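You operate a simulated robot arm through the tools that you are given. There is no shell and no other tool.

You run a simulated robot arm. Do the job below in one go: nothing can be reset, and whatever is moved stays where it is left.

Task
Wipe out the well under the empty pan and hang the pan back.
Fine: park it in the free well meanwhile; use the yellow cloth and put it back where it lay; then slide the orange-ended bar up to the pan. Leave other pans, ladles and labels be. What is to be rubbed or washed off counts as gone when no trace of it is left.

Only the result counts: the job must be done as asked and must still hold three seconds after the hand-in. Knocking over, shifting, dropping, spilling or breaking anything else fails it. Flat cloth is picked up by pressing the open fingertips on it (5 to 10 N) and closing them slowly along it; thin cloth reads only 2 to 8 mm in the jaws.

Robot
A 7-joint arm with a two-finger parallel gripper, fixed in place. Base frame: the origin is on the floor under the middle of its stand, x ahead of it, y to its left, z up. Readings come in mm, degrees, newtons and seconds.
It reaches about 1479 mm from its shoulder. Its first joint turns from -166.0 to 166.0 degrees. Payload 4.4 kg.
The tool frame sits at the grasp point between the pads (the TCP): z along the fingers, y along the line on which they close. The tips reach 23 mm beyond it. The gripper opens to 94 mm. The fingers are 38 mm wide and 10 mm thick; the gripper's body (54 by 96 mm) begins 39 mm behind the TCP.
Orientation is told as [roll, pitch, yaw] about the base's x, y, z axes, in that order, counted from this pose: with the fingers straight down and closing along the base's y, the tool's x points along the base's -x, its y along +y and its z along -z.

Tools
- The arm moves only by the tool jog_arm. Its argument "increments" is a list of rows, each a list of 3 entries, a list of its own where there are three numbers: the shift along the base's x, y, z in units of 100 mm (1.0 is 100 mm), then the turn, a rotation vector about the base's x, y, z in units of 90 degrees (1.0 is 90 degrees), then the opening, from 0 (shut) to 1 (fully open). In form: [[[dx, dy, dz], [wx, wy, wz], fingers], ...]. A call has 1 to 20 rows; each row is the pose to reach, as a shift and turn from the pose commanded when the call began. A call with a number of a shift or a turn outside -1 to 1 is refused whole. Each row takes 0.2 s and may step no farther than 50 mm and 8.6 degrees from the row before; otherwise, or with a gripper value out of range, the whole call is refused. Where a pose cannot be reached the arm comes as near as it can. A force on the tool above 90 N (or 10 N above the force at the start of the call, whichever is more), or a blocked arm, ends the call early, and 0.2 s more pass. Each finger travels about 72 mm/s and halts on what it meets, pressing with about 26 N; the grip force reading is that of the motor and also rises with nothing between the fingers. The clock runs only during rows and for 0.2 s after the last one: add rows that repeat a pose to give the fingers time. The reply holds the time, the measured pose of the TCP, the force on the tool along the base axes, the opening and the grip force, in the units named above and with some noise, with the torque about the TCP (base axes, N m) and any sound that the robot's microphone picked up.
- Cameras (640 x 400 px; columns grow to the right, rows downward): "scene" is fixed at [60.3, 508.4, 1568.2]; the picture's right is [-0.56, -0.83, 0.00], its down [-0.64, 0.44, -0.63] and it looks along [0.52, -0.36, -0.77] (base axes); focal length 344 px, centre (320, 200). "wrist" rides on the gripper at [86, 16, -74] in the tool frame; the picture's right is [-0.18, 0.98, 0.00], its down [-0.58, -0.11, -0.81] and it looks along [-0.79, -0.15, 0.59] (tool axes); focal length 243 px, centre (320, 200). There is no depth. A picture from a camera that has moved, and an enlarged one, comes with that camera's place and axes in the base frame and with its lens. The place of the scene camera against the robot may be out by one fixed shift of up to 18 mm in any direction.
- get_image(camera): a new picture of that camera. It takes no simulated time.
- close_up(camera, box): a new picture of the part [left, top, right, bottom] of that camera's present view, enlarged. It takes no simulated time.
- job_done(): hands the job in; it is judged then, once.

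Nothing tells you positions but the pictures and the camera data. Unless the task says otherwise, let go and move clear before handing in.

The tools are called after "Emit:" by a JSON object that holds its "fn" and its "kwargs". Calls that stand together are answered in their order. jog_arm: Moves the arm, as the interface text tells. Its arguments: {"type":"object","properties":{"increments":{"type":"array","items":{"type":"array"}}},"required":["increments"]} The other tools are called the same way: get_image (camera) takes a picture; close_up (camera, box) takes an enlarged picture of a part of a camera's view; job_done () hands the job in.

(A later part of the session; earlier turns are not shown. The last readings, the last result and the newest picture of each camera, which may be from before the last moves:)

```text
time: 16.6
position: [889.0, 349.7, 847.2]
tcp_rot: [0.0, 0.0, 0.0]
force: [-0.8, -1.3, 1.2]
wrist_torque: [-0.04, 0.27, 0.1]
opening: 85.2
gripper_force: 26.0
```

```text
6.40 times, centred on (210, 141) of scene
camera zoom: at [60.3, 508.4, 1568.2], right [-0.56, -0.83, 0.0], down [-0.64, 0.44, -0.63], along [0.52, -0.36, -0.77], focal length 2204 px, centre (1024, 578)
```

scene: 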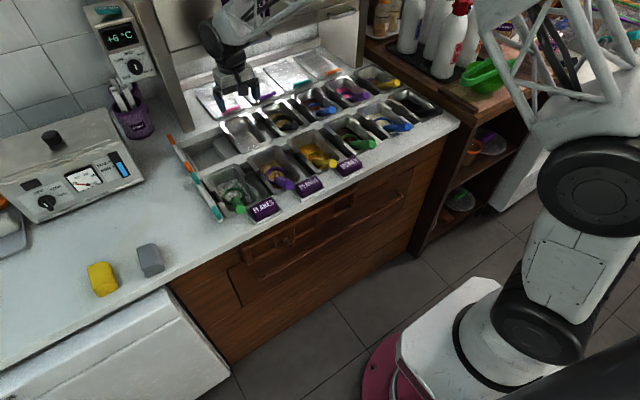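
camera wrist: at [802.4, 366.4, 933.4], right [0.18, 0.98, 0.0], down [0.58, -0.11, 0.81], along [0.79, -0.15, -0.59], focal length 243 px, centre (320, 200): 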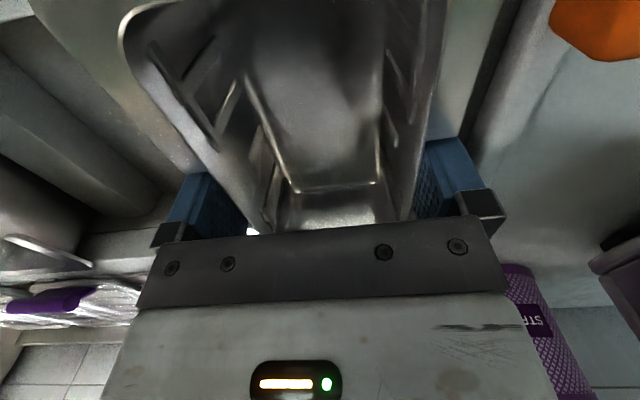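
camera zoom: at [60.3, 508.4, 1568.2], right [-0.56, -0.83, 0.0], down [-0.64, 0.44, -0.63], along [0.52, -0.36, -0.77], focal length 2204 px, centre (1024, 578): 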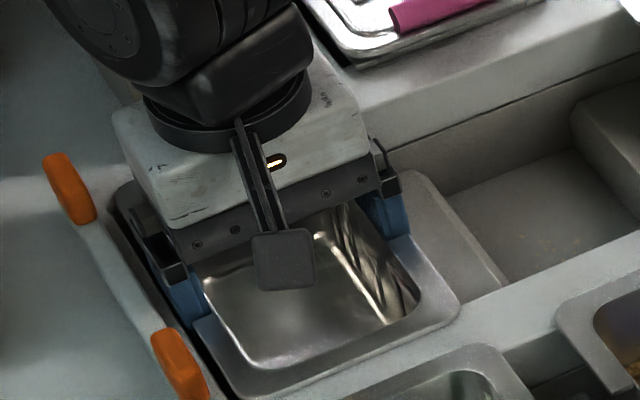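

Contact was felt exactly at the height it hung before, so the pan rests on the rails. I release gently and rise clear.

Emit:
{"fn": "jog_arm", "kwargs": {"increments": [[[0, 0, 0], [0, 0, 0], 0.92], [[0, 0, 0], [0, 0, 0], 0.96], [[0, 0, 0], [0, 0, 0], 0.97], [[0, 0, 0], [0, 0, 0], 0.97]]}}

Emit:
{"fn": "jog_arm", "kwargs": {"increments": [[[0, 0, 0.1], [0, 0, 0], 0.97], [[0, 0, 0.3], [0, 0, 0], 0.97], [[0, 0, 0.6], [0, 0, 0], 0.97], [[0, 0, 1.0], [0, 0, 0], 0.97]]}}

Emit:
{"fn": "get_image", "kwargs": {"camera": "wrist"}}

Emit:
{"fn": "close_up", "kwargs": {"camera": "scene", "box": [140, 70, 300, 170]}}

```text
time: 17.6
position: [889.4, 350.1, 846.9]
tcp_rot: [0.0, 0.0, -0.1]
force: [1.3, -9.0, 0.7]
wrist_torque: [0.09, 0.07, 0.12]
opening: 87.1
gripper_force: 0.0
```

```text
time: 18.6
position: [889.3, 350.3, 945.9]
tcp_rot: [0.1, 0.0, 0.0]
force: [-0.1, 0.0, -0.4]
wrist_torque: [-0.02, -0.05, 0.02]
opening: 91.5
gripper_force: 0.0
```

```text
taken
camera wrist: at [802.5, 366.6, 1020.9], right [0.18, 0.98, 0.0], down [0.58, -0.11, 0.81], along [0.79, -0.15, -0.59], focal length 243 px, centre (320, 200)
```

wrist: 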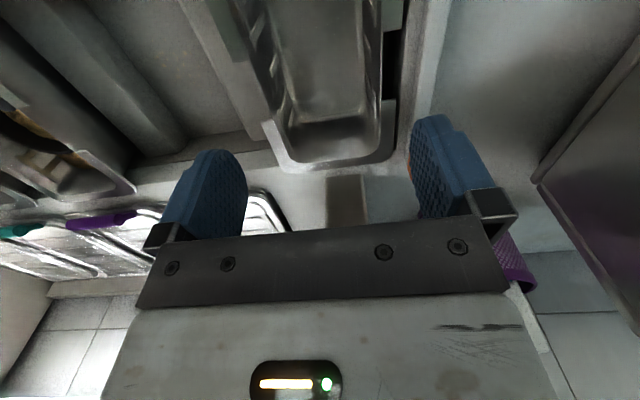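

```text
4.00 times, centred on (220, 120) of scene
camera zoom: at [60.3, 508.4, 1568.2], right [-0.56, -0.83, 0.0], down [-0.64, 0.44, -0.63], along [0.52, -0.36, -0.77], focal length 1378 px, centre (720, 520)
```

zoom: 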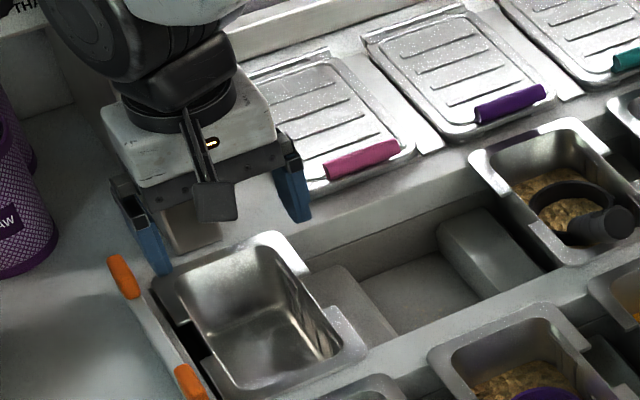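

The pan is parked in the free well; the left finger brushed the well's end wall on opening, but the bar and pan look unmoved. I now go look into the dirty well.

Emit:
{"fn": "jog_arm", "kwargs": {"increments": [[[-0.2, -0.3, 0.1], [0, 0, 0], 1], [[-0.4, -0.6, 0.2], [0, 0, 0], 1], [[-0.6, -0.9, 0.3], [0, 0, 0], 1], [[-0.7, -1.0, 0.4], [0, 0, 0], 1]]}}

Emit:
{"fn": "jog_arm", "kwargs": {"increments": [[[-0.1, -0.35, 0], [0, 0, 0], 1], [[-0.1, -0.35, 0], [0, 0, 0], 1]]}}

Emit:
{"fn": "get_image", "kwargs": {"camera": "wrist"}}

Emit:
{"fn": "close_up", "kwargs": {"camera": "wrist", "box": [220, 0, 420, 125]}}

Emit:
{"fn": "close_up", "kwargs": {"camera": "scene", "box": [140, 70, 300, 170]}}

Emit:
{"fn": "close_up", "kwargs": {"camera": "scene", "box": [220, 100, 300, 150]}}

```text
time: 19.6
position: [819.3, 249.4, 989.5]
tcp_rot: [0.0, 0.0, 0.0]
force: [-0.2, 1.2, 0.1]
wrist_torque: [0.01, -0.01, -0.01]
opening: 94.0
gripper_force: 0.0
```

```text
time: 20.2
position: [808.9, 213.6, 989.3]
tcp_rot: [0.0, -0.1, 0.0]
force: [0.6, -0.1, -0.4]
wrist_torque: [0.01, 0.02, 0.0]
opening: 94.1
gripper_force: 0.0
```

```text
taken
camera wrist: at [722.4, 231.0, 1062.7], right [0.18, 0.98, 0.0], down [0.58, -0.11, 0.81], along [0.79, -0.15, -0.59], focal length 243 px, centre (320, 200)
```

wrist: 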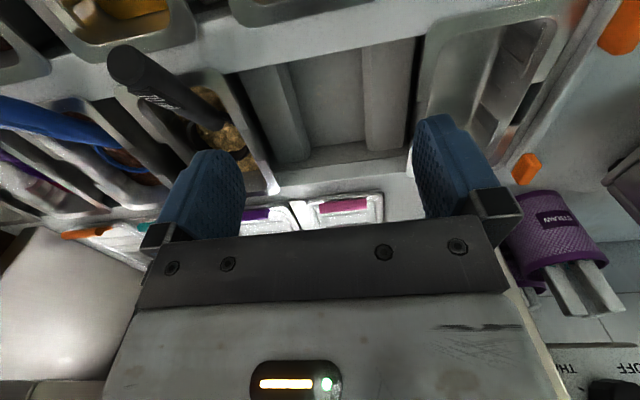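

```text
3.20 times, centred on (320, 62) of wrist
camera zoom: at [722.4, 231.0, 1062.7], right [0.18, 0.98, 0.0], down [0.58, -0.11, 0.81], along [0.79, -0.15, -0.59], focal length 776 px, centre (320, 640)
```

zoom: 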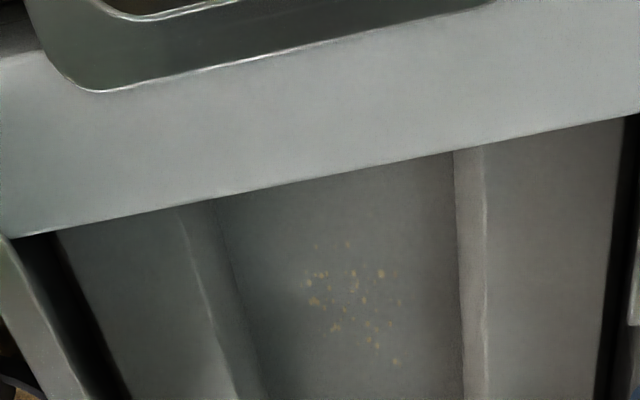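

```text
4.00 times, centred on (220, 120) of scene
camera zoom: at [60.3, 508.4, 1568.2], right [-0.56, -0.83, 0.0], down [-0.64, 0.44, -0.63], along [0.52, -0.36, -0.77], focal length 1378 px, centre (720, 520)
```

zoom: 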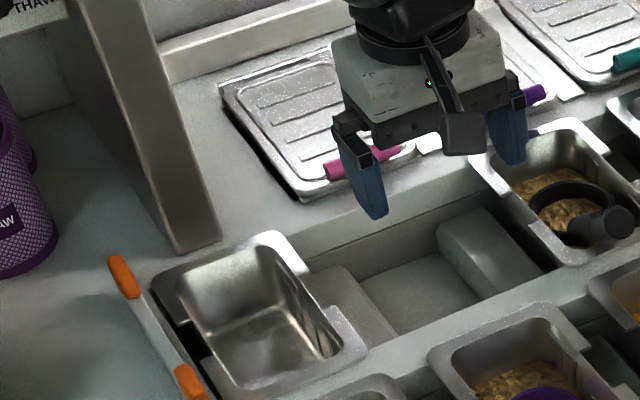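

```text
8.00 times, centred on (260, 125) of scene
camera zoom: at [60.3, 508.4, 1568.2], right [-0.56, -0.83, 0.0], down [-0.64, 0.44, -0.63], along [0.52, -0.36, -0.77], focal length 2755 px, centre (800, 800)
```

zoom: 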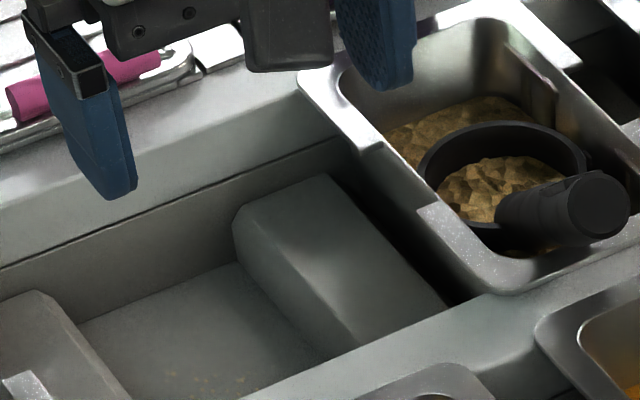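

The residue shows as yellow-brown specks on the vacated well's floor (z≈788), around x≈856–912, y≈197–232. I check the rest of the floor for more specks.

Emit:
{"fn": "close_up", "kwargs": {"camera": "wrist", "box": [240, 60, 420, 172]}}

Emit:
{"fn": "close_up", "kwargs": {"camera": "wrist", "box": [280, 50, 380, 112]}}

```text
3.56 times, centred on (330, 116) of wrist
camera zoom: at [722.4, 231.0, 1062.7], right [0.18, 0.98, 0.0], down [0.58, -0.11, 0.81], along [0.79, -0.15, -0.59], focal length 863 px, centre (284, 499)
```

zoom: 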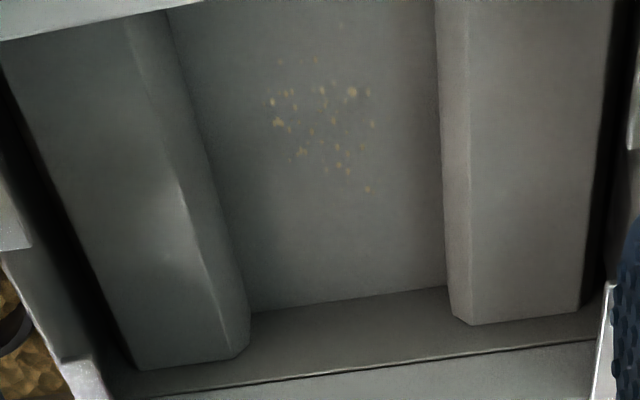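

```text
6.40 times, centred on (330, 81) of wrist
camera zoom: at [722.4, 231.0, 1062.7], right [0.18, 0.98, 0.0], down [0.58, -0.11, 0.81], along [0.79, -0.15, -0.59], focal length 1553 px, centre (256, 962)
```

zoom: 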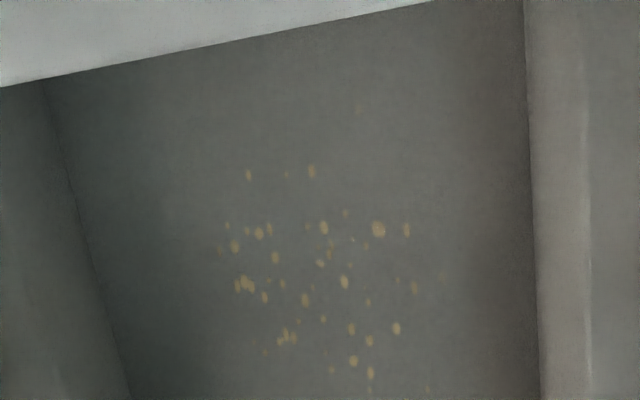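

The specks all lie within about x 848–916, y 193–240 on the floor between two bevelled blocks. Next I go to the yellow cloth by the front edge, staying high and on the robot's side of the counter.

Emit:
{"fn": "jog_arm", "kwargs": {"increments": [[[-0.3, 0.1, 0.3], [0, 0, 0], 1], [[-0.6, 0.2, 0.6], [0, 0, 0], 1], [[-0.9, 0.3, 0.8], [0, 0, 0], 1]]}}

Emit:
{"fn": "jog_arm", "kwargs": {"increments": [[[-0.3, 0.35, 0.1], [0, 0, 0], 1], [[-0.6, 0.7, 0.2], [0, 0, 0], 1], [[-0.9, 1.0, 0.3], [0, 0, 0], 1]]}}

Emit:
{"fn": "jog_arm", "kwargs": {"increments": [[[-0.3, 0.35, 0], [0, 0, 0], 1], [[-0.6, 0.7, 0], [0, 0, 0], 1], [[-0.9, 1.0, 0], [0, 0, 0], 1]]}}

Emit:
{"fn": "jog_arm", "kwargs": {"increments": [[[-0.1, 0.45, 0], [0, 0, 0], 1], [[-0.2, 0.9, 0], [0, 0, 0], 1], [[-0.3, 1.0, 0], [0, 0, 0], 1]]}}

Emit:
{"fn": "jog_arm", "kwargs": {"increments": [[[0, 0.45, 0], [0, 0, 0], 1], [[0, 0.9, 0], [0, 0, 0], 1], [[0, 1.0, 0], [0, 0, 0], 1]]}}

Emit:
{"fn": "get_image", "kwargs": {"camera": "wrist"}}

Emit:
{"fn": "get_image", "kwargs": {"camera": "scene"}}

```text
time: 21.0
position: [721.8, 242.3, 1055.6]
tcp_rot: [-0.3, 0.8, -0.2]
force: [0.2, 0.3, -0.4]
wrist_torque: [-0.03, 0.01, 0.01]
opening: 94.1
gripper_force: 0.0
```

```text
time: 22.0
position: [644.6, 342.1, 984.6]
tcp_rot: [-4.6, 7.7, -1.2]
force: [1.5, 0.6, -0.3]
wrist_torque: [0.0, 0.01, 0.04]
opening: 94.1
gripper_force: 0.1
stopped in row 3: the arm was blocked; the commanded pose is now the measured one
```

```text
time: 23.0
position: [559.4, 429.7, 919.2]
tcp_rot: [-8.3, 12.1, -2.7]
force: [1.2, -0.5, 0.4]
wrist_torque: [-0.07, -0.01, 0.01]
opening: 93.9
gripper_force: 0.1
stopped in row 3: the arm was blocked; the commanded pose is now the measured one
```

```text
time: 23.8
position: [529.5, 533.5, 922.9]
tcp_rot: [-8.2, 11.9, -2.7]
force: [0.5, 0.9, 0.6]
wrist_torque: [0.0, 0.02, 0.0]
opening: 94.1
gripper_force: 0.0
```

```text
time: 24.6
position: [529.4, 633.7, 925.1]
tcp_rot: [-8.0, 11.7, -2.6]
force: [0.5, 0.4, 0.2]
wrist_torque: [0.01, 0.0, 0.01]
opening: 94.0
gripper_force: 0.1
```

```text
taken
camera wrist: at [459.6, 663.5, 1013.0], right [0.2, 0.97, -0.17], down [0.73, -0.03, 0.68], along [0.65, -0.26, -0.71], focal length 243 px, centre (320, 200)
```

wrist: 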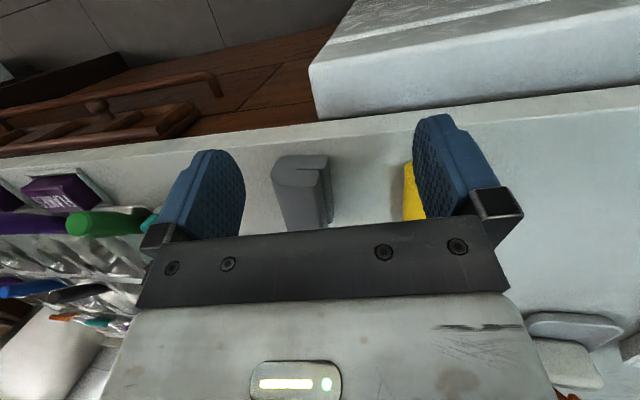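

```text
taken
```

scene: 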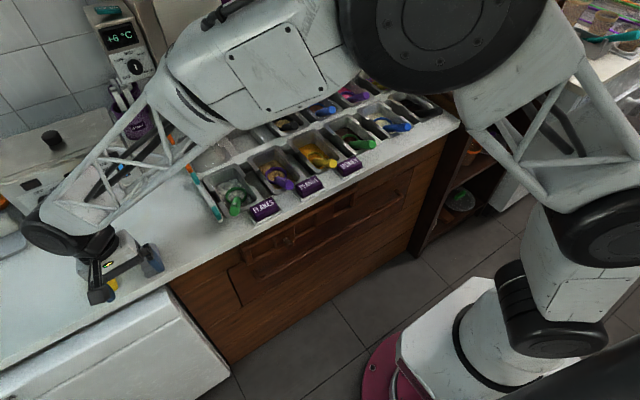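

The retreat ran the arm into a joint limit: two moves stopped early and the tool has tilted and come down over the cloths, though no notable tool force was felt. I check nothing was disturbed, then raise the hand gently.

Emit:
{"fn": "close_up", "kwargs": {"camera": "scene", "box": [160, 80, 400, 230]}}

Emit:
{"fn": "close_up", "kwargs": {"camera": "scene", "box": [0, 150, 240, 300]}}

Emit:
{"fn": "jog_arm", "kwargs": {"increments": [[[0, 0, 0.1], [0, 0, 0], 1], [[0, 0, 0.25], [0, 0, 0], 1], [[0, 0, 0.4], [0, 0, 0], 1]]}}

```text
2.67 times, centred on (280, 155) of scene
camera zoom: at [60.3, 508.4, 1568.2], right [-0.56, -0.83, 0.0], down [-0.64, 0.44, -0.63], along [0.52, -0.36, -0.77], focal length 918 px, centre (427, 320)
```

zoom: 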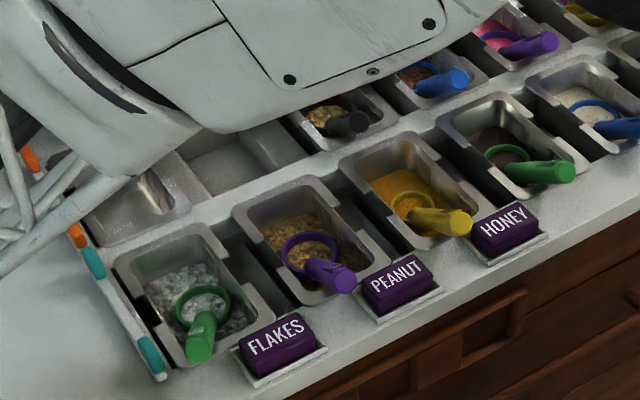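

```text
2.67 times, centred on (120, 225) of scene
camera zoom: at [60.3, 508.4, 1568.2], right [-0.56, -0.83, 0.0], down [-0.64, 0.44, -0.63], along [0.52, -0.36, -0.77], focal length 918 px, centre (853, 133)
```

zoom: 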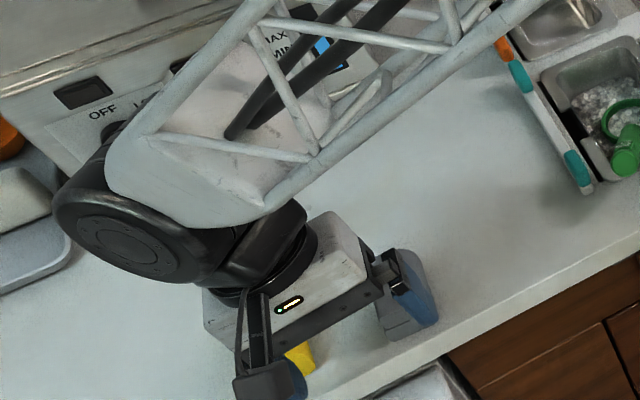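

```text
time: 25.4
position: [529.3, 632.8, 965.1]
tcp_rot: [-7.9, 11.7, -2.5]
force: [0.0, -0.4, 0.9]
wrist_torque: [-0.03, 0.0, -0.02]
opening: 94.0
gripper_force: 0.1
```

Everything on the counter is still in place, and the raise worked. I continue up and correct the tilt.

Emit:
{"fn": "jog_arm", "kwargs": {"increments": [[[0, 0, 0.2], [0.022, -0.032, 0.007], 1], [[0, 0, 0.4], [0.045, -0.065, 0.014], 1], [[0, 0, 0.6], [0.066, -0.097, 0.021], 1], [[0, 0, 0.8], [0.088, -0.13, 0.028], 1]]}}

Emit:
{"fn": "get_image", "kwargs": {"camera": "scene"}}

Emit:
{"fn": "get_image", "kwargs": {"camera": "wrist"}}

```text
time: 26.4
position: [529.2, 631.8, 1043.2]
tcp_rot: [0.2, 0.1, 0.8]
force: [0.8, 0.6, -0.9]
wrist_torque: [-0.04, -0.03, -0.03]
opening: 93.9
gripper_force: 0.1
```

```text
taken
```

scene: 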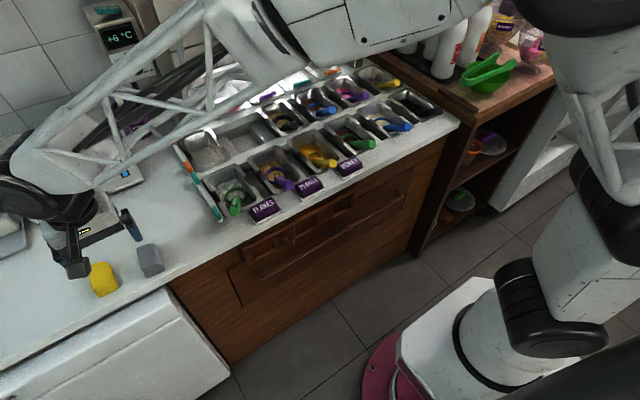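

```text
taken
camera wrist: at [442.3, 647.3, 1118.9], right [0.17, 0.99, 0.0], down [0.58, -0.1, 0.81], along [0.79, -0.14, -0.59], focal length 243 px, centre (320, 200)
```

wrist: 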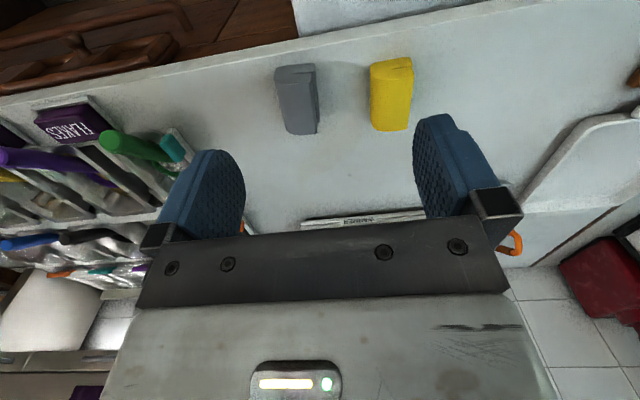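

The hand is level again at (529, 632, 1043) with both cloths in view. I look closely at the yellow cloth's shape and position.

Emit:
{"fn": "close_up", "kwargs": {"camera": "wrist", "box": [240, 30, 440, 155]}}

Emit:
{"fn": "close_up", "kwargs": {"camera": "scene", "box": [60, 230, 180, 305]}}

```text
3.20 times, centred on (340, 92) of wrist
camera zoom: at [442.3, 647.3, 1118.9], right [0.17, 0.99, 0.0], down [0.58, -0.1, 0.81], along [0.79, -0.14, -0.59], focal length 776 px, centre (256, 544)
```

zoom: 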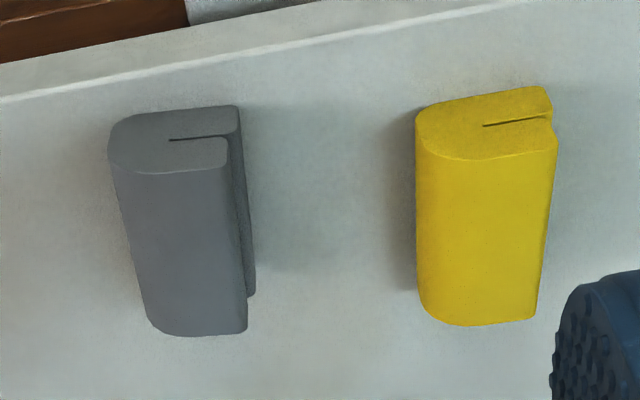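

```text
5.33 times, centred on (120, 268) of scene
camera zoom: at [60.3, 508.4, 1568.2], right [-0.56, -0.83, 0.0], down [-0.64, 0.44, -0.63], along [0.52, -0.36, -0.77], focal length 1837 px, centre (1387, -160)
```

zoom: 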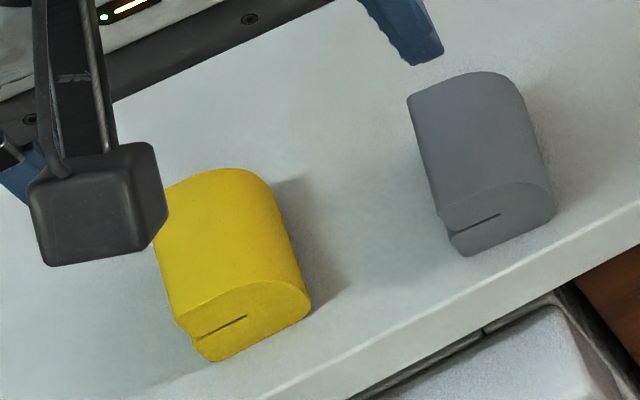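

The yellow cloth is a folded pad about 59 (x) × 42 (y) × 40 mm, lying along x at roughly x 572–631, y 679–720. I move over it and look again to pin down its height and centre.

Emit:
{"fn": "jog_arm", "kwargs": {"increments": [[[0.25, 0.22, -0.1], [0, 0, -0.003], 1], [[0.5, 0.45, -0.2], [0, 0, -0.006], 1], [[0.7, 0.66, -0.3], [0, 0, -0.009], 1]]}}

Emit:
{"fn": "get_image", "kwargs": {"camera": "wrist"}}

Emit:
{"fn": "close_up", "kwargs": {"camera": "wrist", "box": [200, 0, 440, 150]}}

Emit:
{"fn": "get_image", "kwargs": {"camera": "scene"}}

```text
time: 27.2
position: [599.7, 698.5, 1014.5]
tcp_rot: [0.3, 0.2, 0.0]
force: [0.6, 0.2, -0.2]
wrist_torque: [0.0, -0.03, -0.03]
opening: 94.1
gripper_force: 0.0
```

```text
taken
camera wrist: at [513.0, 715.1, 1089.4], right [0.18, 0.98, 0.0], down [0.58, -0.11, 0.81], along [0.79, -0.15, -0.59], focal length 243 px, centre (320, 200)
```

wrist: 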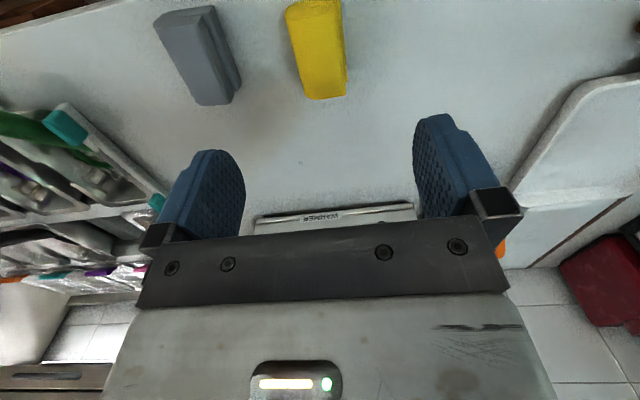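

```text
2.67 times, centred on (320, 75) of wrist
camera zoom: at [513.0, 715.1, 1089.4], right [0.18, 0.98, 0.0], down [0.58, -0.11, 0.81], along [0.79, -0.15, -0.59], focal length 647 px, centre (320, 533)
```

zoom: 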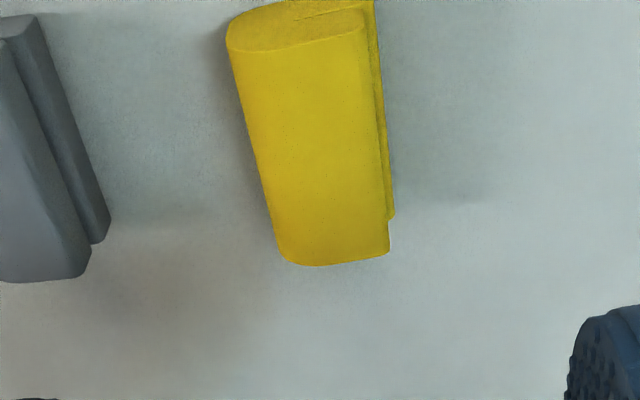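

```text
taken
```

scene: 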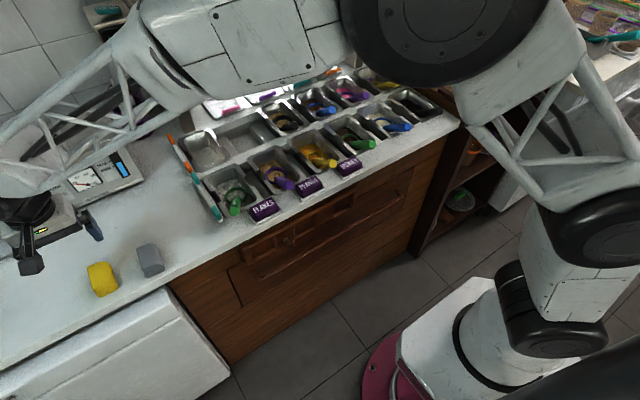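

The cloth's top is at z≈891, counter ≈850, its centre about (600, 699); the grey one is 20 mm clear of my fingers. I descend over the yellow cloth with the fingers open.

Emit:
{"fn": "jog_arm", "kwargs": {"increments": [[[0, 0, -0.35], [-0.003, -0.002, 0], 1], [[0, 0, -0.7], [-0.003, -0.002, 0], 1], [[0, 0, -0.9], [-0.003, -0.002, 0], 1], [[0, 0, -0.9], [-0.003, -0.002, 0], 1]]}}

Emit:
{"fn": "get_image", "kwargs": {"camera": "wrist"}}

Emit:
{"fn": "close_up", "kwargs": {"camera": "scene", "box": [40, 200, 200, 300]}}

```text
time: 28.2
position: [599.9, 700.2, 925.3]
tcp_rot: [-0.1, -0.1, -0.1]
force: [-1.0, -0.3, 0.0]
wrist_torque: [-0.02, -0.02, 0.02]
opening: 94.1
gripper_force: 0.1
```

```text
taken
camera wrist: at [512.9, 715.1, 999.4], right [0.18, 0.98, 0.0], down [0.58, -0.11, 0.81], along [0.79, -0.15, -0.59], focal length 243 px, centre (320, 200)
```

wrist: 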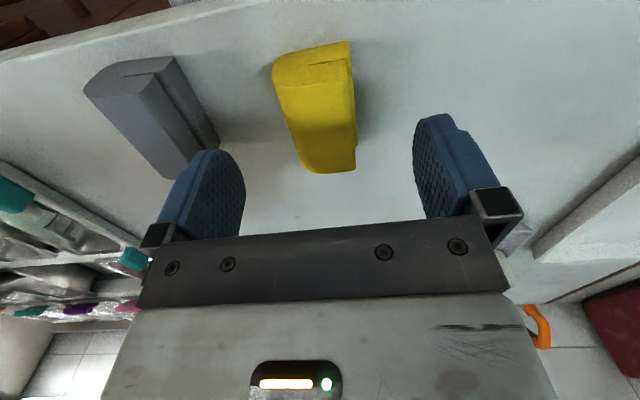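

```text
4.00 times, centred on (120, 250) of scene
camera zoom: at [60.3, 508.4, 1568.2], right [-0.56, -0.83, 0.0], down [-0.64, 0.44, -0.63], along [0.52, -0.36, -0.77], focal length 1378 px, centre (1120, 0)
```

zoom: 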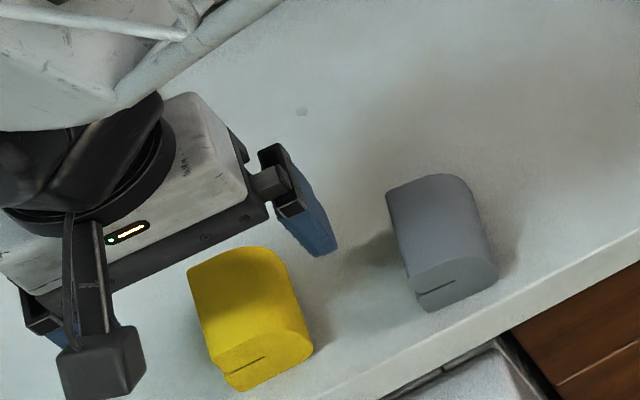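

The fingers straddle the yellow cloth evenly. I lower to the grip height, leaving about 9 mm of cloth below the tips, and close.

Emit:
{"fn": "jog_arm", "kwargs": {"increments": [[[-0.01, 0, -0.15], [0, 0, 0], 1], [[-0.01, 0, -0.3], [0, 0, 0], 1], [[-0.01, 0, -0.42], [0, 0, 0], 1], [[-0.01, 0, -0.42], [0, 0, 0], 1]]}}

Emit:
{"fn": "close_up", "kwargs": {"camera": "scene", "box": [40, 200, 200, 300]}}

Emit:
{"fn": "get_image", "kwargs": {"camera": "wrist"}}

```text
time: 29.2
position: [598.4, 698.8, 882.0]
tcp_rot: [0.0, -0.1, -0.1]
force: [-0.6, -0.8, -0.2]
wrist_torque: [0.0, -0.02, -0.02]
opening: 93.9
gripper_force: 0.2
```

```text
4.00 times, centred on (120, 250) of scene
camera zoom: at [60.3, 508.4, 1568.2], right [-0.56, -0.83, 0.0], down [-0.64, 0.44, -0.63], along [0.52, -0.36, -0.77], focal length 1378 px, centre (1120, 0)
```

zoom: 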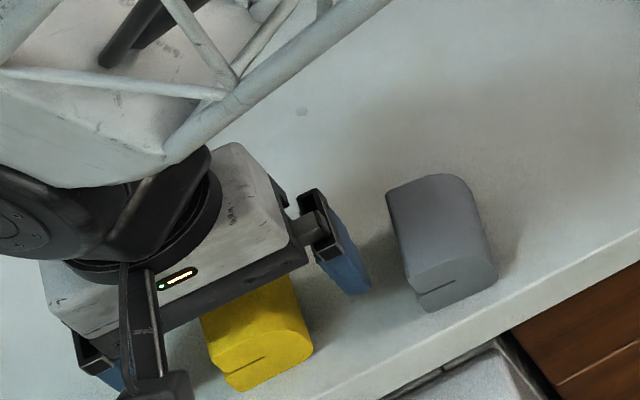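

```text
taken
camera wrist: at [511.4, 715.1, 957.0], right [0.18, 0.98, 0.0], down [0.58, -0.11, 0.81], along [0.79, -0.15, -0.59], focal length 243 px, centre (320, 200)
```

wrist: 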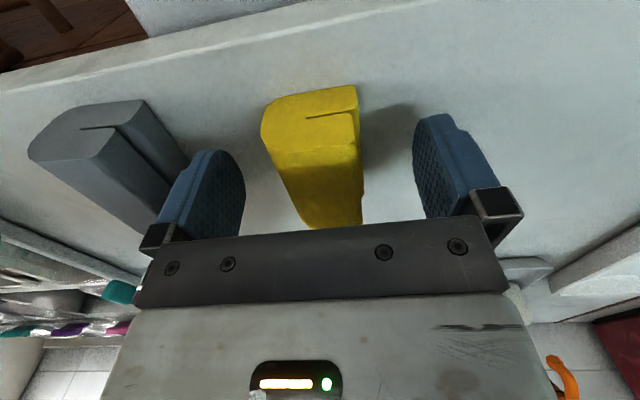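

Alignment is good (hand at 598.4, 698.8, 882). I close slowly on the cloth.

Emit:
{"fn": "jog_arm", "kwargs": {"increments": [[[0, 0, 0], [0, 0, 0], 0.85], [[0, 0, 0], [0, 0, 0], 0.7], [[0, 0, 0], [0, 0, 0], 0.58], [[0, 0, 0], [0, 0, 0], 0.5], [[0, 0, 0], [0, 0, 0], 0.44], [[0, 0, 0], [0, 0, 0], 0.4]]}}

Emit:
{"fn": "jog_arm", "kwargs": {"increments": [[[0, 0, 0], [0, 0, 0], 0.35], [[0, 0, 0], [0, 0, 0], 0.3], [[0, 0, 0], [0, 0, 0], 0.3]]}}

Emit:
{"fn": "get_image", "kwargs": {"camera": "wrist"}}

Emit:
{"fn": "close_up", "kwargs": {"camera": "scene", "box": [40, 200, 200, 300]}}

```text
time: 30.6
position: [598.0, 698.2, 883.2]
tcp_rot: [-0.1, -0.2, 0.0]
force: [0.2, 0.4, 0.0]
wrist_torque: [0.01, 0.0, 0.02]
opening: 41.3
gripper_force: 25.9
```

```text
time: 31.4
position: [597.6, 697.9, 883.2]
tcp_rot: [-0.1, -0.2, 0.0]
force: [1.3, 0.0, 0.5]
wrist_torque: [0.05, -0.01, 0.0]
opening: 41.2
gripper_force: 25.8
```

```text
taken
camera wrist: at [511.4, 715.1, 957.3], right [0.18, 0.98, 0.0], down [0.58, -0.11, 0.81], along [0.79, -0.15, -0.59], focal length 243 px, centre (320, 200)
```

wrist: 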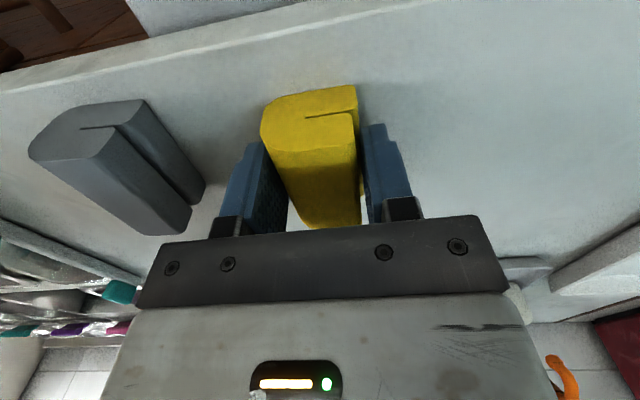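

```text
4.00 times, centred on (120, 250) of scene
camera zoom: at [60.3, 508.4, 1568.2], right [-0.56, -0.83, 0.0], down [-0.64, 0.44, -0.63], along [0.52, -0.36, -0.77], focal length 1378 px, centre (1120, 0)
```

zoom: 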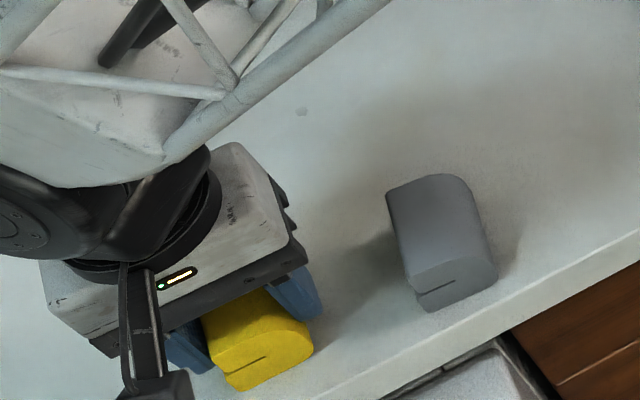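

The cloth is held at 41 mm with 26 N and hasn't shifted; I note its place (TCP 598, 698.3, 882.5) for the return. I lift it straight up.

Emit:
{"fn": "jog_arm", "kwargs": {"increments": [[[0, 0, 0.15], [0, 0, 0], 0.3], [[0, 0, 0.4], [0, 0, 0], 0.3], [[0, 0, 0.7], [0, 0, 0], 0.3], [[0, 0, 1.0], [0, 0, 0], 0.3]]}}

Emit:
{"fn": "get_image", "kwargs": {"camera": "wrist"}}

Emit:
{"fn": "get_image", "kwargs": {"camera": "scene"}}

```text
time: 32.4
position: [598.4, 698.2, 981.8]
tcp_rot: [-0.2, 0.1, 0.1]
force: [-0.3, 0.3, -0.3]
wrist_torque: [0.04, 0.02, 0.0]
opening: 41.1
gripper_force: 26.4
```

```text
taken
camera wrist: at [511.8, 715.1, 1055.9], right [0.18, 0.98, 0.0], down [0.58, -0.11, 0.81], along [0.79, -0.15, -0.59], focal length 243 px, centre (320, 200)
```

wrist: 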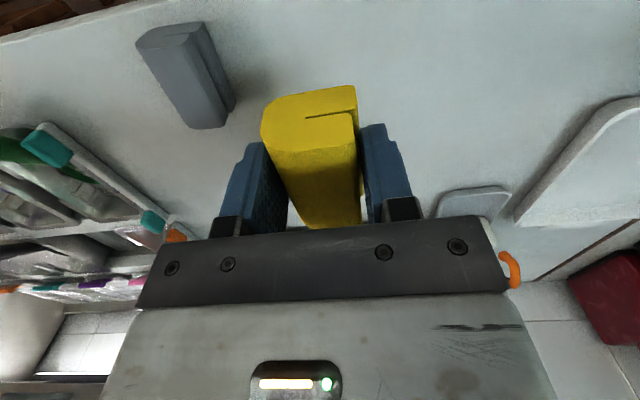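

```text
taken
```

scene: 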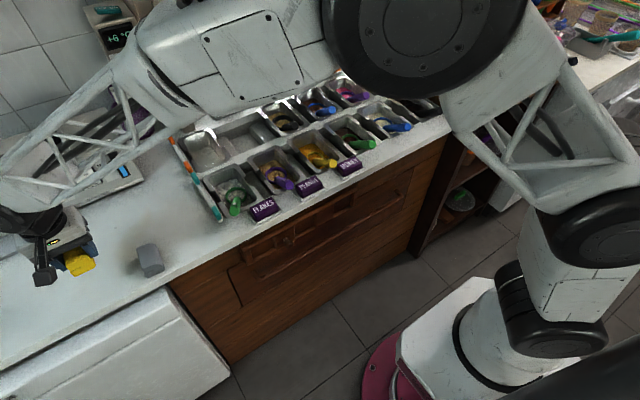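

The cloth is in hand and the rest is undisturbed. I carry it toward the rail in checked stages, keeping a longer reach to stay out of the joint limit met before.

Emit:
{"fn": "jog_arm", "kwargs": {"increments": [[[0.2, -0.3, 0.08], [0, 0, 0], 0.3], [[0.4, -0.6, 0.16], [0, 0, 0], 0.3], [[0.6, -0.9, 0.24], [0, 0, 0], 0.3], [[0.65, -0.97, 0.24], [0, 0, 0], 0.3]]}}

Emit:
{"fn": "get_image", "kwargs": {"camera": "scene"}}

```text
time: 33.4
position: [664.4, 601.5, 1005.8]
tcp_rot: [-0.1, -0.1, 0.0]
force: [0.8, -0.9, 0.0]
wrist_torque: [-0.02, -0.04, 0.01]
opening: 41.2
gripper_force: 26.0
```

```text
taken
```

scene: 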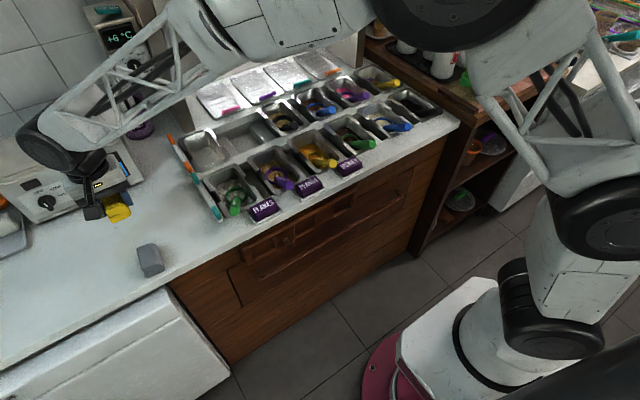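

The pose held true. I continue toward the rail.

Emit:
{"fn": "jog_arm", "kwargs": {"increments": [[[0.15, -0.35, 0.05], [0, 0, 0], 0.3], [[0.3, -0.7, 0.1], [0, 0, 0], 0.3], [[0.45, -1.0, 0.1], [0, 0, 0], 0.3]]}}

Emit:
{"fn": "jog_arm", "kwargs": {"increments": [[[0.2, -0.35, 0], [0, 0, 0], 0.3], [[0.4, -0.7, 0], [0, 0, 0], 0.3], [[0.55, -1.0, 0], [0, 0, 0], 0.3]]}}

Emit:
{"fn": "get_image", "kwargs": {"camera": "scene"}}

Emit:
{"fn": "get_image", "kwargs": {"camera": "wrist"}}

```text
time: 34.2
position: [707.4, 502.8, 1016.1]
tcp_rot: [-0.1, 0.1, 0.0]
force: [0.0, -0.2, -0.8]
wrist_torque: [0.02, 0.02, 0.03]
opening: 41.3
gripper_force: 26.0
```

```text
time: 35.0
position: [763.2, 400.5, 1016.8]
tcp_rot: [-0.1, -0.1, -0.1]
force: [-0.4, -0.4, 0.1]
wrist_torque: [0.0, 0.0, 0.0]
opening: 41.5
gripper_force: 25.6
```

```text
taken
```

scene: 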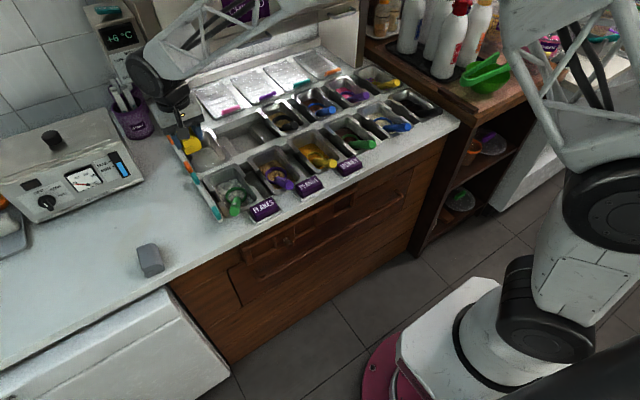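

```text
taken
camera wrist: at [676.5, 417.8, 1091.1], right [0.18, 0.98, 0.0], down [0.58, -0.11, 0.81], along [0.79, -0.15, -0.59], focal length 243 px, centre (320, 200)
```

wrist: 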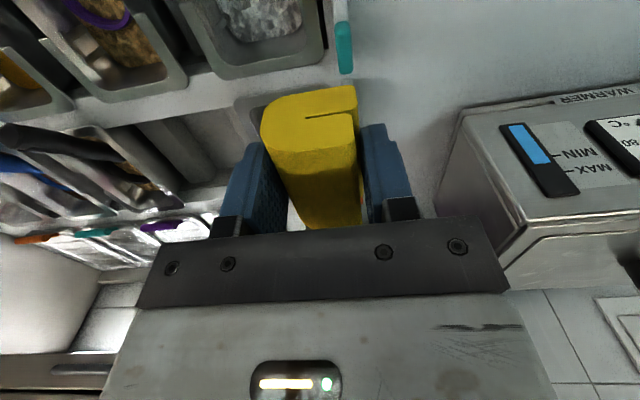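

Over the rail's left end now with a true pose. I move on to above the dirty well.

Emit:
{"fn": "jog_arm", "kwargs": {"increments": [[[0.2, -0.32, 0], [0, 0, 0], 0.3], [[0.4, -0.64, 0], [0, 0, 0], 0.3], [[0.6, -0.95, 0], [0, 0, 0], 0.3]]}}

Emit:
{"fn": "jog_arm", "kwargs": {"increments": [[[0.2, -0.32, 0], [0, 0, 0], 0.3], [[0.4, -0.64, 0], [0, 0, 0], 0.3], [[0.6, -0.92, 0], [0, 0, 0], 0.3], [[0.6, -0.92, 0], [0, 0, 0], 0.3]]}}

Emit:
{"fn": "get_image", "kwargs": {"camera": "wrist"}}

Emit:
{"fn": "close_up", "kwargs": {"camera": "scene", "box": [160, 50, 320, 150]}}

```text
time: 35.8
position: [823.4, 305.8, 1017.1]
tcp_rot: [-0.2, -0.2, 0.1]
force: [1.0, 0.3, 0.0]
wrist_torque: [0.03, 0.02, 0.01]
opening: 41.1
gripper_force: 26.0
```

```text
time: 36.8
position: [884.1, 213.6, 1017.1]
tcp_rot: [-0.2, 0.0, 0.0]
force: [-0.1, 0.3, -0.1]
wrist_torque: [-0.04, 0.03, -0.02]
opening: 41.2
gripper_force: 26.5
```

```text
taken
camera wrist: at [796.6, 230.2, 1091.3], right [0.18, 0.98, 0.0], down [0.58, -0.11, 0.81], along [0.79, -0.15, -0.59], focal length 243 px, centre (320, 200)
```

wrist: 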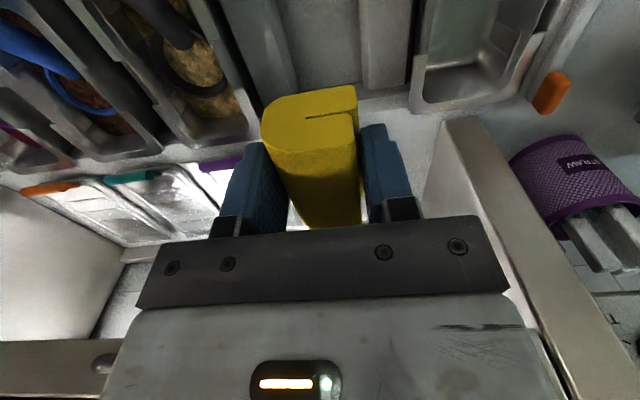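

```text
4.00 times, centred on (240, 100) of scene
camera zoom: at [60.3, 508.4, 1568.2], right [-0.56, -0.83, 0.0], down [-0.64, 0.44, -0.63], along [0.52, -0.36, -0.77], focal length 1378 px, centre (640, 600)
```

zoom: 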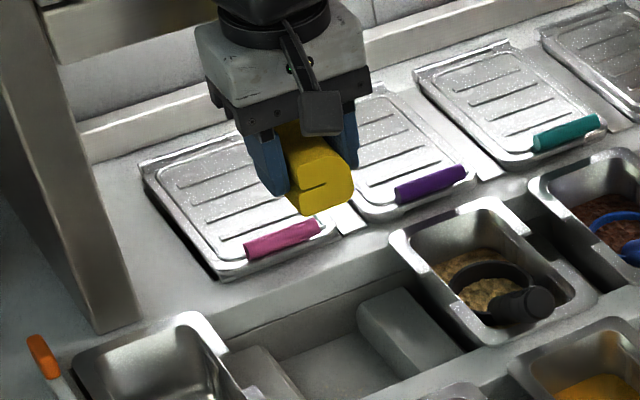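

The cloth is centred above the dirty well. I descend into the well in stages.

Emit:
{"fn": "jog_arm", "kwargs": {"increments": [[[0, 0, -0.3], [0, 0, 0], 0.3], [[0, 0, -0.6], [0, 0, 0], 0.3], [[0, 0, -0.9], [0, 0, 0], 0.3], [[0, 0, -1.0], [0, 0, 0], 0.3]]}}

Emit:
{"fn": "jog_arm", "kwargs": {"increments": [[[0, 0, -0.2], [0, 0, 0], 0.3], [[0, 0, -0.4], [0, 0, 0], 0.3], [[0, 0, -0.6], [0, 0, 0], 0.3], [[0, 0, -0.7], [0, 0, 0], 0.3]]}}

Emit:
{"fn": "get_image", "kwargs": {"camera": "wrist"}}

Emit:
{"fn": "close_up", "kwargs": {"camera": "scene", "box": [180, 70, 340, 170]}}

```text
time: 37.8
position: [883.5, 214.5, 915.2]
tcp_rot: [-0.1, -0.1, 0.0]
force: [-0.5, 0.8, -0.7]
wrist_torque: [0.01, -0.01, 0.02]
opening: 41.5
gripper_force: 25.8
```

```text
time: 38.8
position: [884.1, 214.8, 847.1]
tcp_rot: [-0.1, -0.1, 0.0]
force: [-0.1, 0.2, -0.3]
wrist_torque: [0.01, 0.01, 0.03]
opening: 41.3
gripper_force: 26.3
```

```text
taken
camera wrist: at [796.7, 231.5, 920.8], right [0.18, 0.98, 0.0], down [0.58, -0.11, 0.81], along [0.79, -0.15, -0.59], focal length 243 px, centre (320, 200)
```

wrist: 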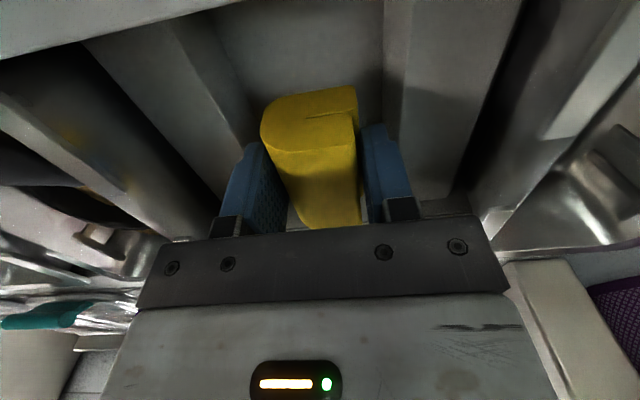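

```text
4.00 times, centred on (260, 120) of scene
camera zoom: at [60.3, 508.4, 1568.2], right [-0.56, -0.83, 0.0], down [-0.64, 0.44, -0.63], along [0.52, -0.36, -0.77], focal length 1378 px, centre (560, 520)
```

zoom: 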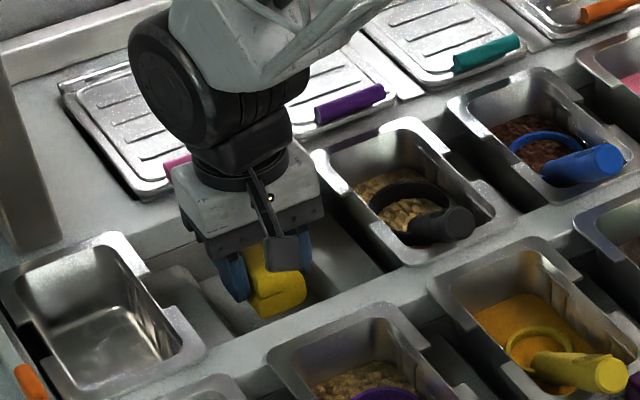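

The cloth fits between the blocks. I go down gently until it touches the floor.

Emit:
{"fn": "jog_arm", "kwargs": {"increments": [[[0, 0, -0.08], [0, 0, 0], 0.3], [[0, 0, -0.16], [0, 0, 0], 0.3], [[0, 0, -0.2], [0, 0, 0], 0.3], [[0, 0, -0.23], [0, 0, 0], 0.3]]}}

Emit:
{"fn": "jog_arm", "kwargs": {"increments": [[[0, 0, -0.01], [0, 0, 0], 0.3], [[0, 0, -0.02], [0, 0, 0], 0.3], [[0, 0, -0.03], [0, 0, 0], 0.3]]}}

```text
time: 39.8
position: [882.4, 214.7, 822.2]
tcp_rot: [-0.1, -0.1, 0.0]
force: [1.6, -0.4, -1.0]
wrist_torque: [0.01, 0.02, 0.01]
opening: 41.3
gripper_force: 26.0
```

```text
time: 40.6
position: [883.7, 214.8, 820.0]
tcp_rot: [-0.1, 0.0, 0.0]
force: [-0.4, 0.0, -0.5]
wrist_torque: [0.02, 0.02, 0.03]
opening: 41.3
gripper_force: 25.9
```

No contact yet at z=820; I keep easing down.

Emit:
{"fn": "jog_arm", "kwargs": {"increments": [[[0, 0, -0.01], [0, 0, 0], 0.3], [[0, 0, -0.02], [0, 0, 0], 0.3], [[0, 0, -0.03], [0, 0, 0], 0.3]]}}

Emit:
{"fn": "jog_arm", "kwargs": {"increments": [[[0, 0, -0.01], [0, 0, 0], 0.3], [[0, 0, -0.02], [0, 0, 0], 0.3], [[0, 0, -0.03], [0, 0, 0], 0.3]]}}

Emit:
{"fn": "get_image", "kwargs": {"camera": "wrist"}}

Emit:
{"fn": "close_up", "kwargs": {"camera": "scene", "box": [180, 70, 340, 170]}}

```text
time: 41.4
position: [883.2, 215.0, 817.0]
tcp_rot: [-0.1, 0.0, 0.0]
force: [-0.3, 0.5, -0.1]
wrist_torque: [-0.02, 0.02, 0.01]
opening: 41.5
gripper_force: 26.2
```

```text
time: 42.2
position: [883.3, 215.1, 814.4]
tcp_rot: [-0.2, -0.2, 0.0]
force: [-0.9, -0.3, -1.2]
wrist_torque: [0.02, -0.01, 0.0]
opening: 41.3
gripper_force: 25.2
```

```text
taken
camera wrist: at [796.3, 231.3, 888.8], right [0.18, 0.98, 0.0], down [0.58, -0.11, 0.81], along [0.79, -0.15, -0.59], focal length 243 px, centre (320, 200)
```

wrist: 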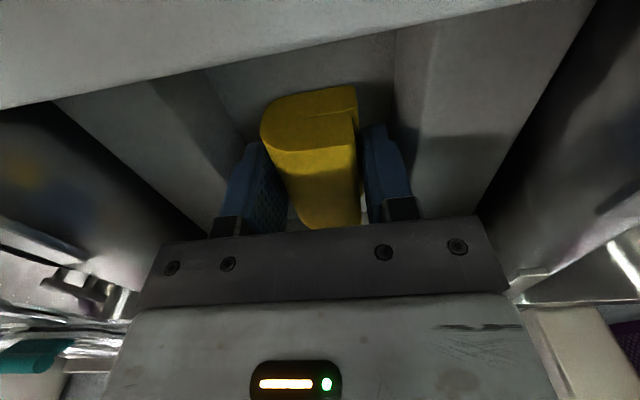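

```text
4.00 times, centred on (260, 120) of scene
camera zoom: at [60.3, 508.4, 1568.2], right [-0.56, -0.83, 0.0], down [-0.64, 0.44, -0.63], along [0.52, -0.36, -0.77], focal length 1378 px, centre (560, 520)
```

zoom: 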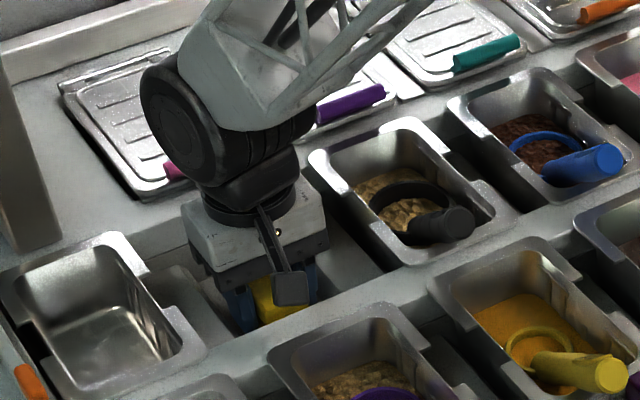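

Still no contact at 814, so the floor is a bit deeper than I estimated. I continue in small steps, watching the clearance over the front rail.

Emit:
{"fn": "jog_arm", "kwargs": {"increments": [[[0, 0, -0.01], [0, 0, 0], 0.3], [[0, 0, -0.02], [0, 0, 0], 0.3], [[0, 0, -0.03], [0, 0, 0], 0.3]]}}

Emit:
{"fn": "jog_arm", "kwargs": {"increments": [[[0, 0, -0.01], [0, 0, 0], 0.3], [[0, 0, -0.02], [0, 0, 0], 0.3], [[0, 0, -0.03], [0, 0, 0], 0.3]]}}

Emit:
{"fn": "close_up", "kwargs": {"camera": "scene", "box": [210, 110, 290, 160]}}

```text
time: 43.0
position: [883.0, 215.2, 811.7]
tcp_rot: [-0.1, 0.0, 0.0]
force: [-0.7, 1.1, 0.4]
wrist_torque: [-0.01, 0.02, -0.03]
opening: 41.0
gripper_force: 26.2
```

```text
time: 43.8
position: [884.1, 215.1, 810.1]
tcp_rot: [-0.2, -0.2, 0.0]
force: [-9.7, 1.1, 27.5]
wrist_torque: [0.13, 0.47, 0.01]
opening: 41.4
gripper_force: 25.9
```

```text
8.00 times, centred on (250, 135) of scene
camera zoom: at [60.3, 508.4, 1568.2], right [-0.56, -0.83, 0.0], down [-0.64, 0.44, -0.63], along [0.52, -0.36, -0.77], focal length 2755 px, centre (880, 720)
```

zoom: 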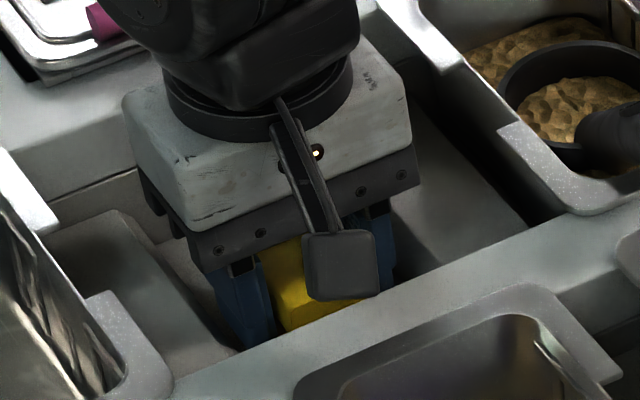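

Contact: about 27 N upward at z=810 with a torque pattern that fits the cloth's base on the floor, so the floor is near z≈778. I ease off slightly and wipe back and forth over the specks.

Emit:
{"fn": "jog_arm", "kwargs": {"increments": [[[0, 0, 0.007], [0, 0, 0], 0.3], [[0, 0, 0.007], [0, 0, 0], 0.3]]}}

```text
time: 44.4
position: [884.1, 215.0, 810.3]
tcp_rot: [0.0, -0.2, 0.0]
force: [3.1, 2.3, 29.3]
wrist_torque: [0.09, -0.04, 0.0]
opening: 41.3
gripper_force: 26.4
```

Emit:
{"fn": "jog_arm", "kwargs": {"increments": [[[0, 0, 0.007], [0, 0, 0], 0.3], [[0, 0, 0.007], [0, 0, 0], 0.3]]}}

```text
time: 45.0
position: [882.5, 214.7, 810.1]
tcp_rot: [-0.1, -0.1, 0.0]
force: [11.1, 2.7, 24.7]
wrist_torque: [0.08, -0.36, -0.02]
opening: 41.2
gripper_force: 26.1
```

The press is about 25 N, which is acceptable. I begin with a short stroke to check the drag.

Emit:
{"fn": "jog_arm", "kwargs": {"increments": [[[0.04, 0, 0.004], [0, 0, 0], 0.3], [[0.08, 0, 0.004], [0, 0, 0], 0.3], [[0.12, 0, 0.004], [0, 0, 0], 0.3], [[0.16, 0, 0.004], [0, 0, 0], 0.3]]}}

Emit:
{"fn": "get_image", "kwargs": {"camera": "wrist"}}

```text
time: 46.0
position: [898.9, 214.6, 808.6]
tcp_rot: [-0.1, 0.0, 0.1]
force: [-3.2, -0.7, 7.3]
wrist_torque: [0.04, 0.13, 0.02]
opening: 41.5
gripper_force: 26.3
```

```text
taken
camera wrist: at [812.6, 231.2, 884.0], right [0.18, 0.98, 0.0], down [0.58, -0.11, 0.81], along [0.79, -0.15, -0.59], focal length 243 px, centre (320, 200)
```

wrist: 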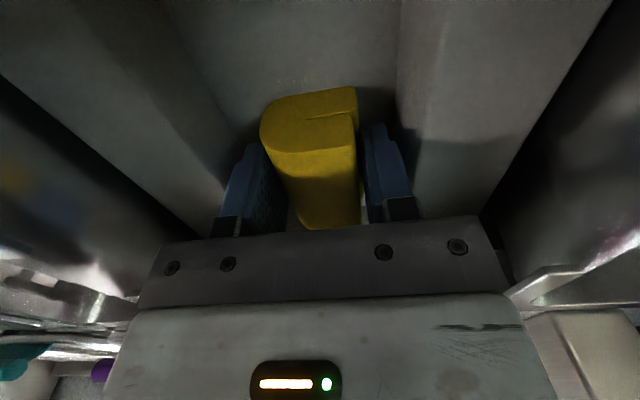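

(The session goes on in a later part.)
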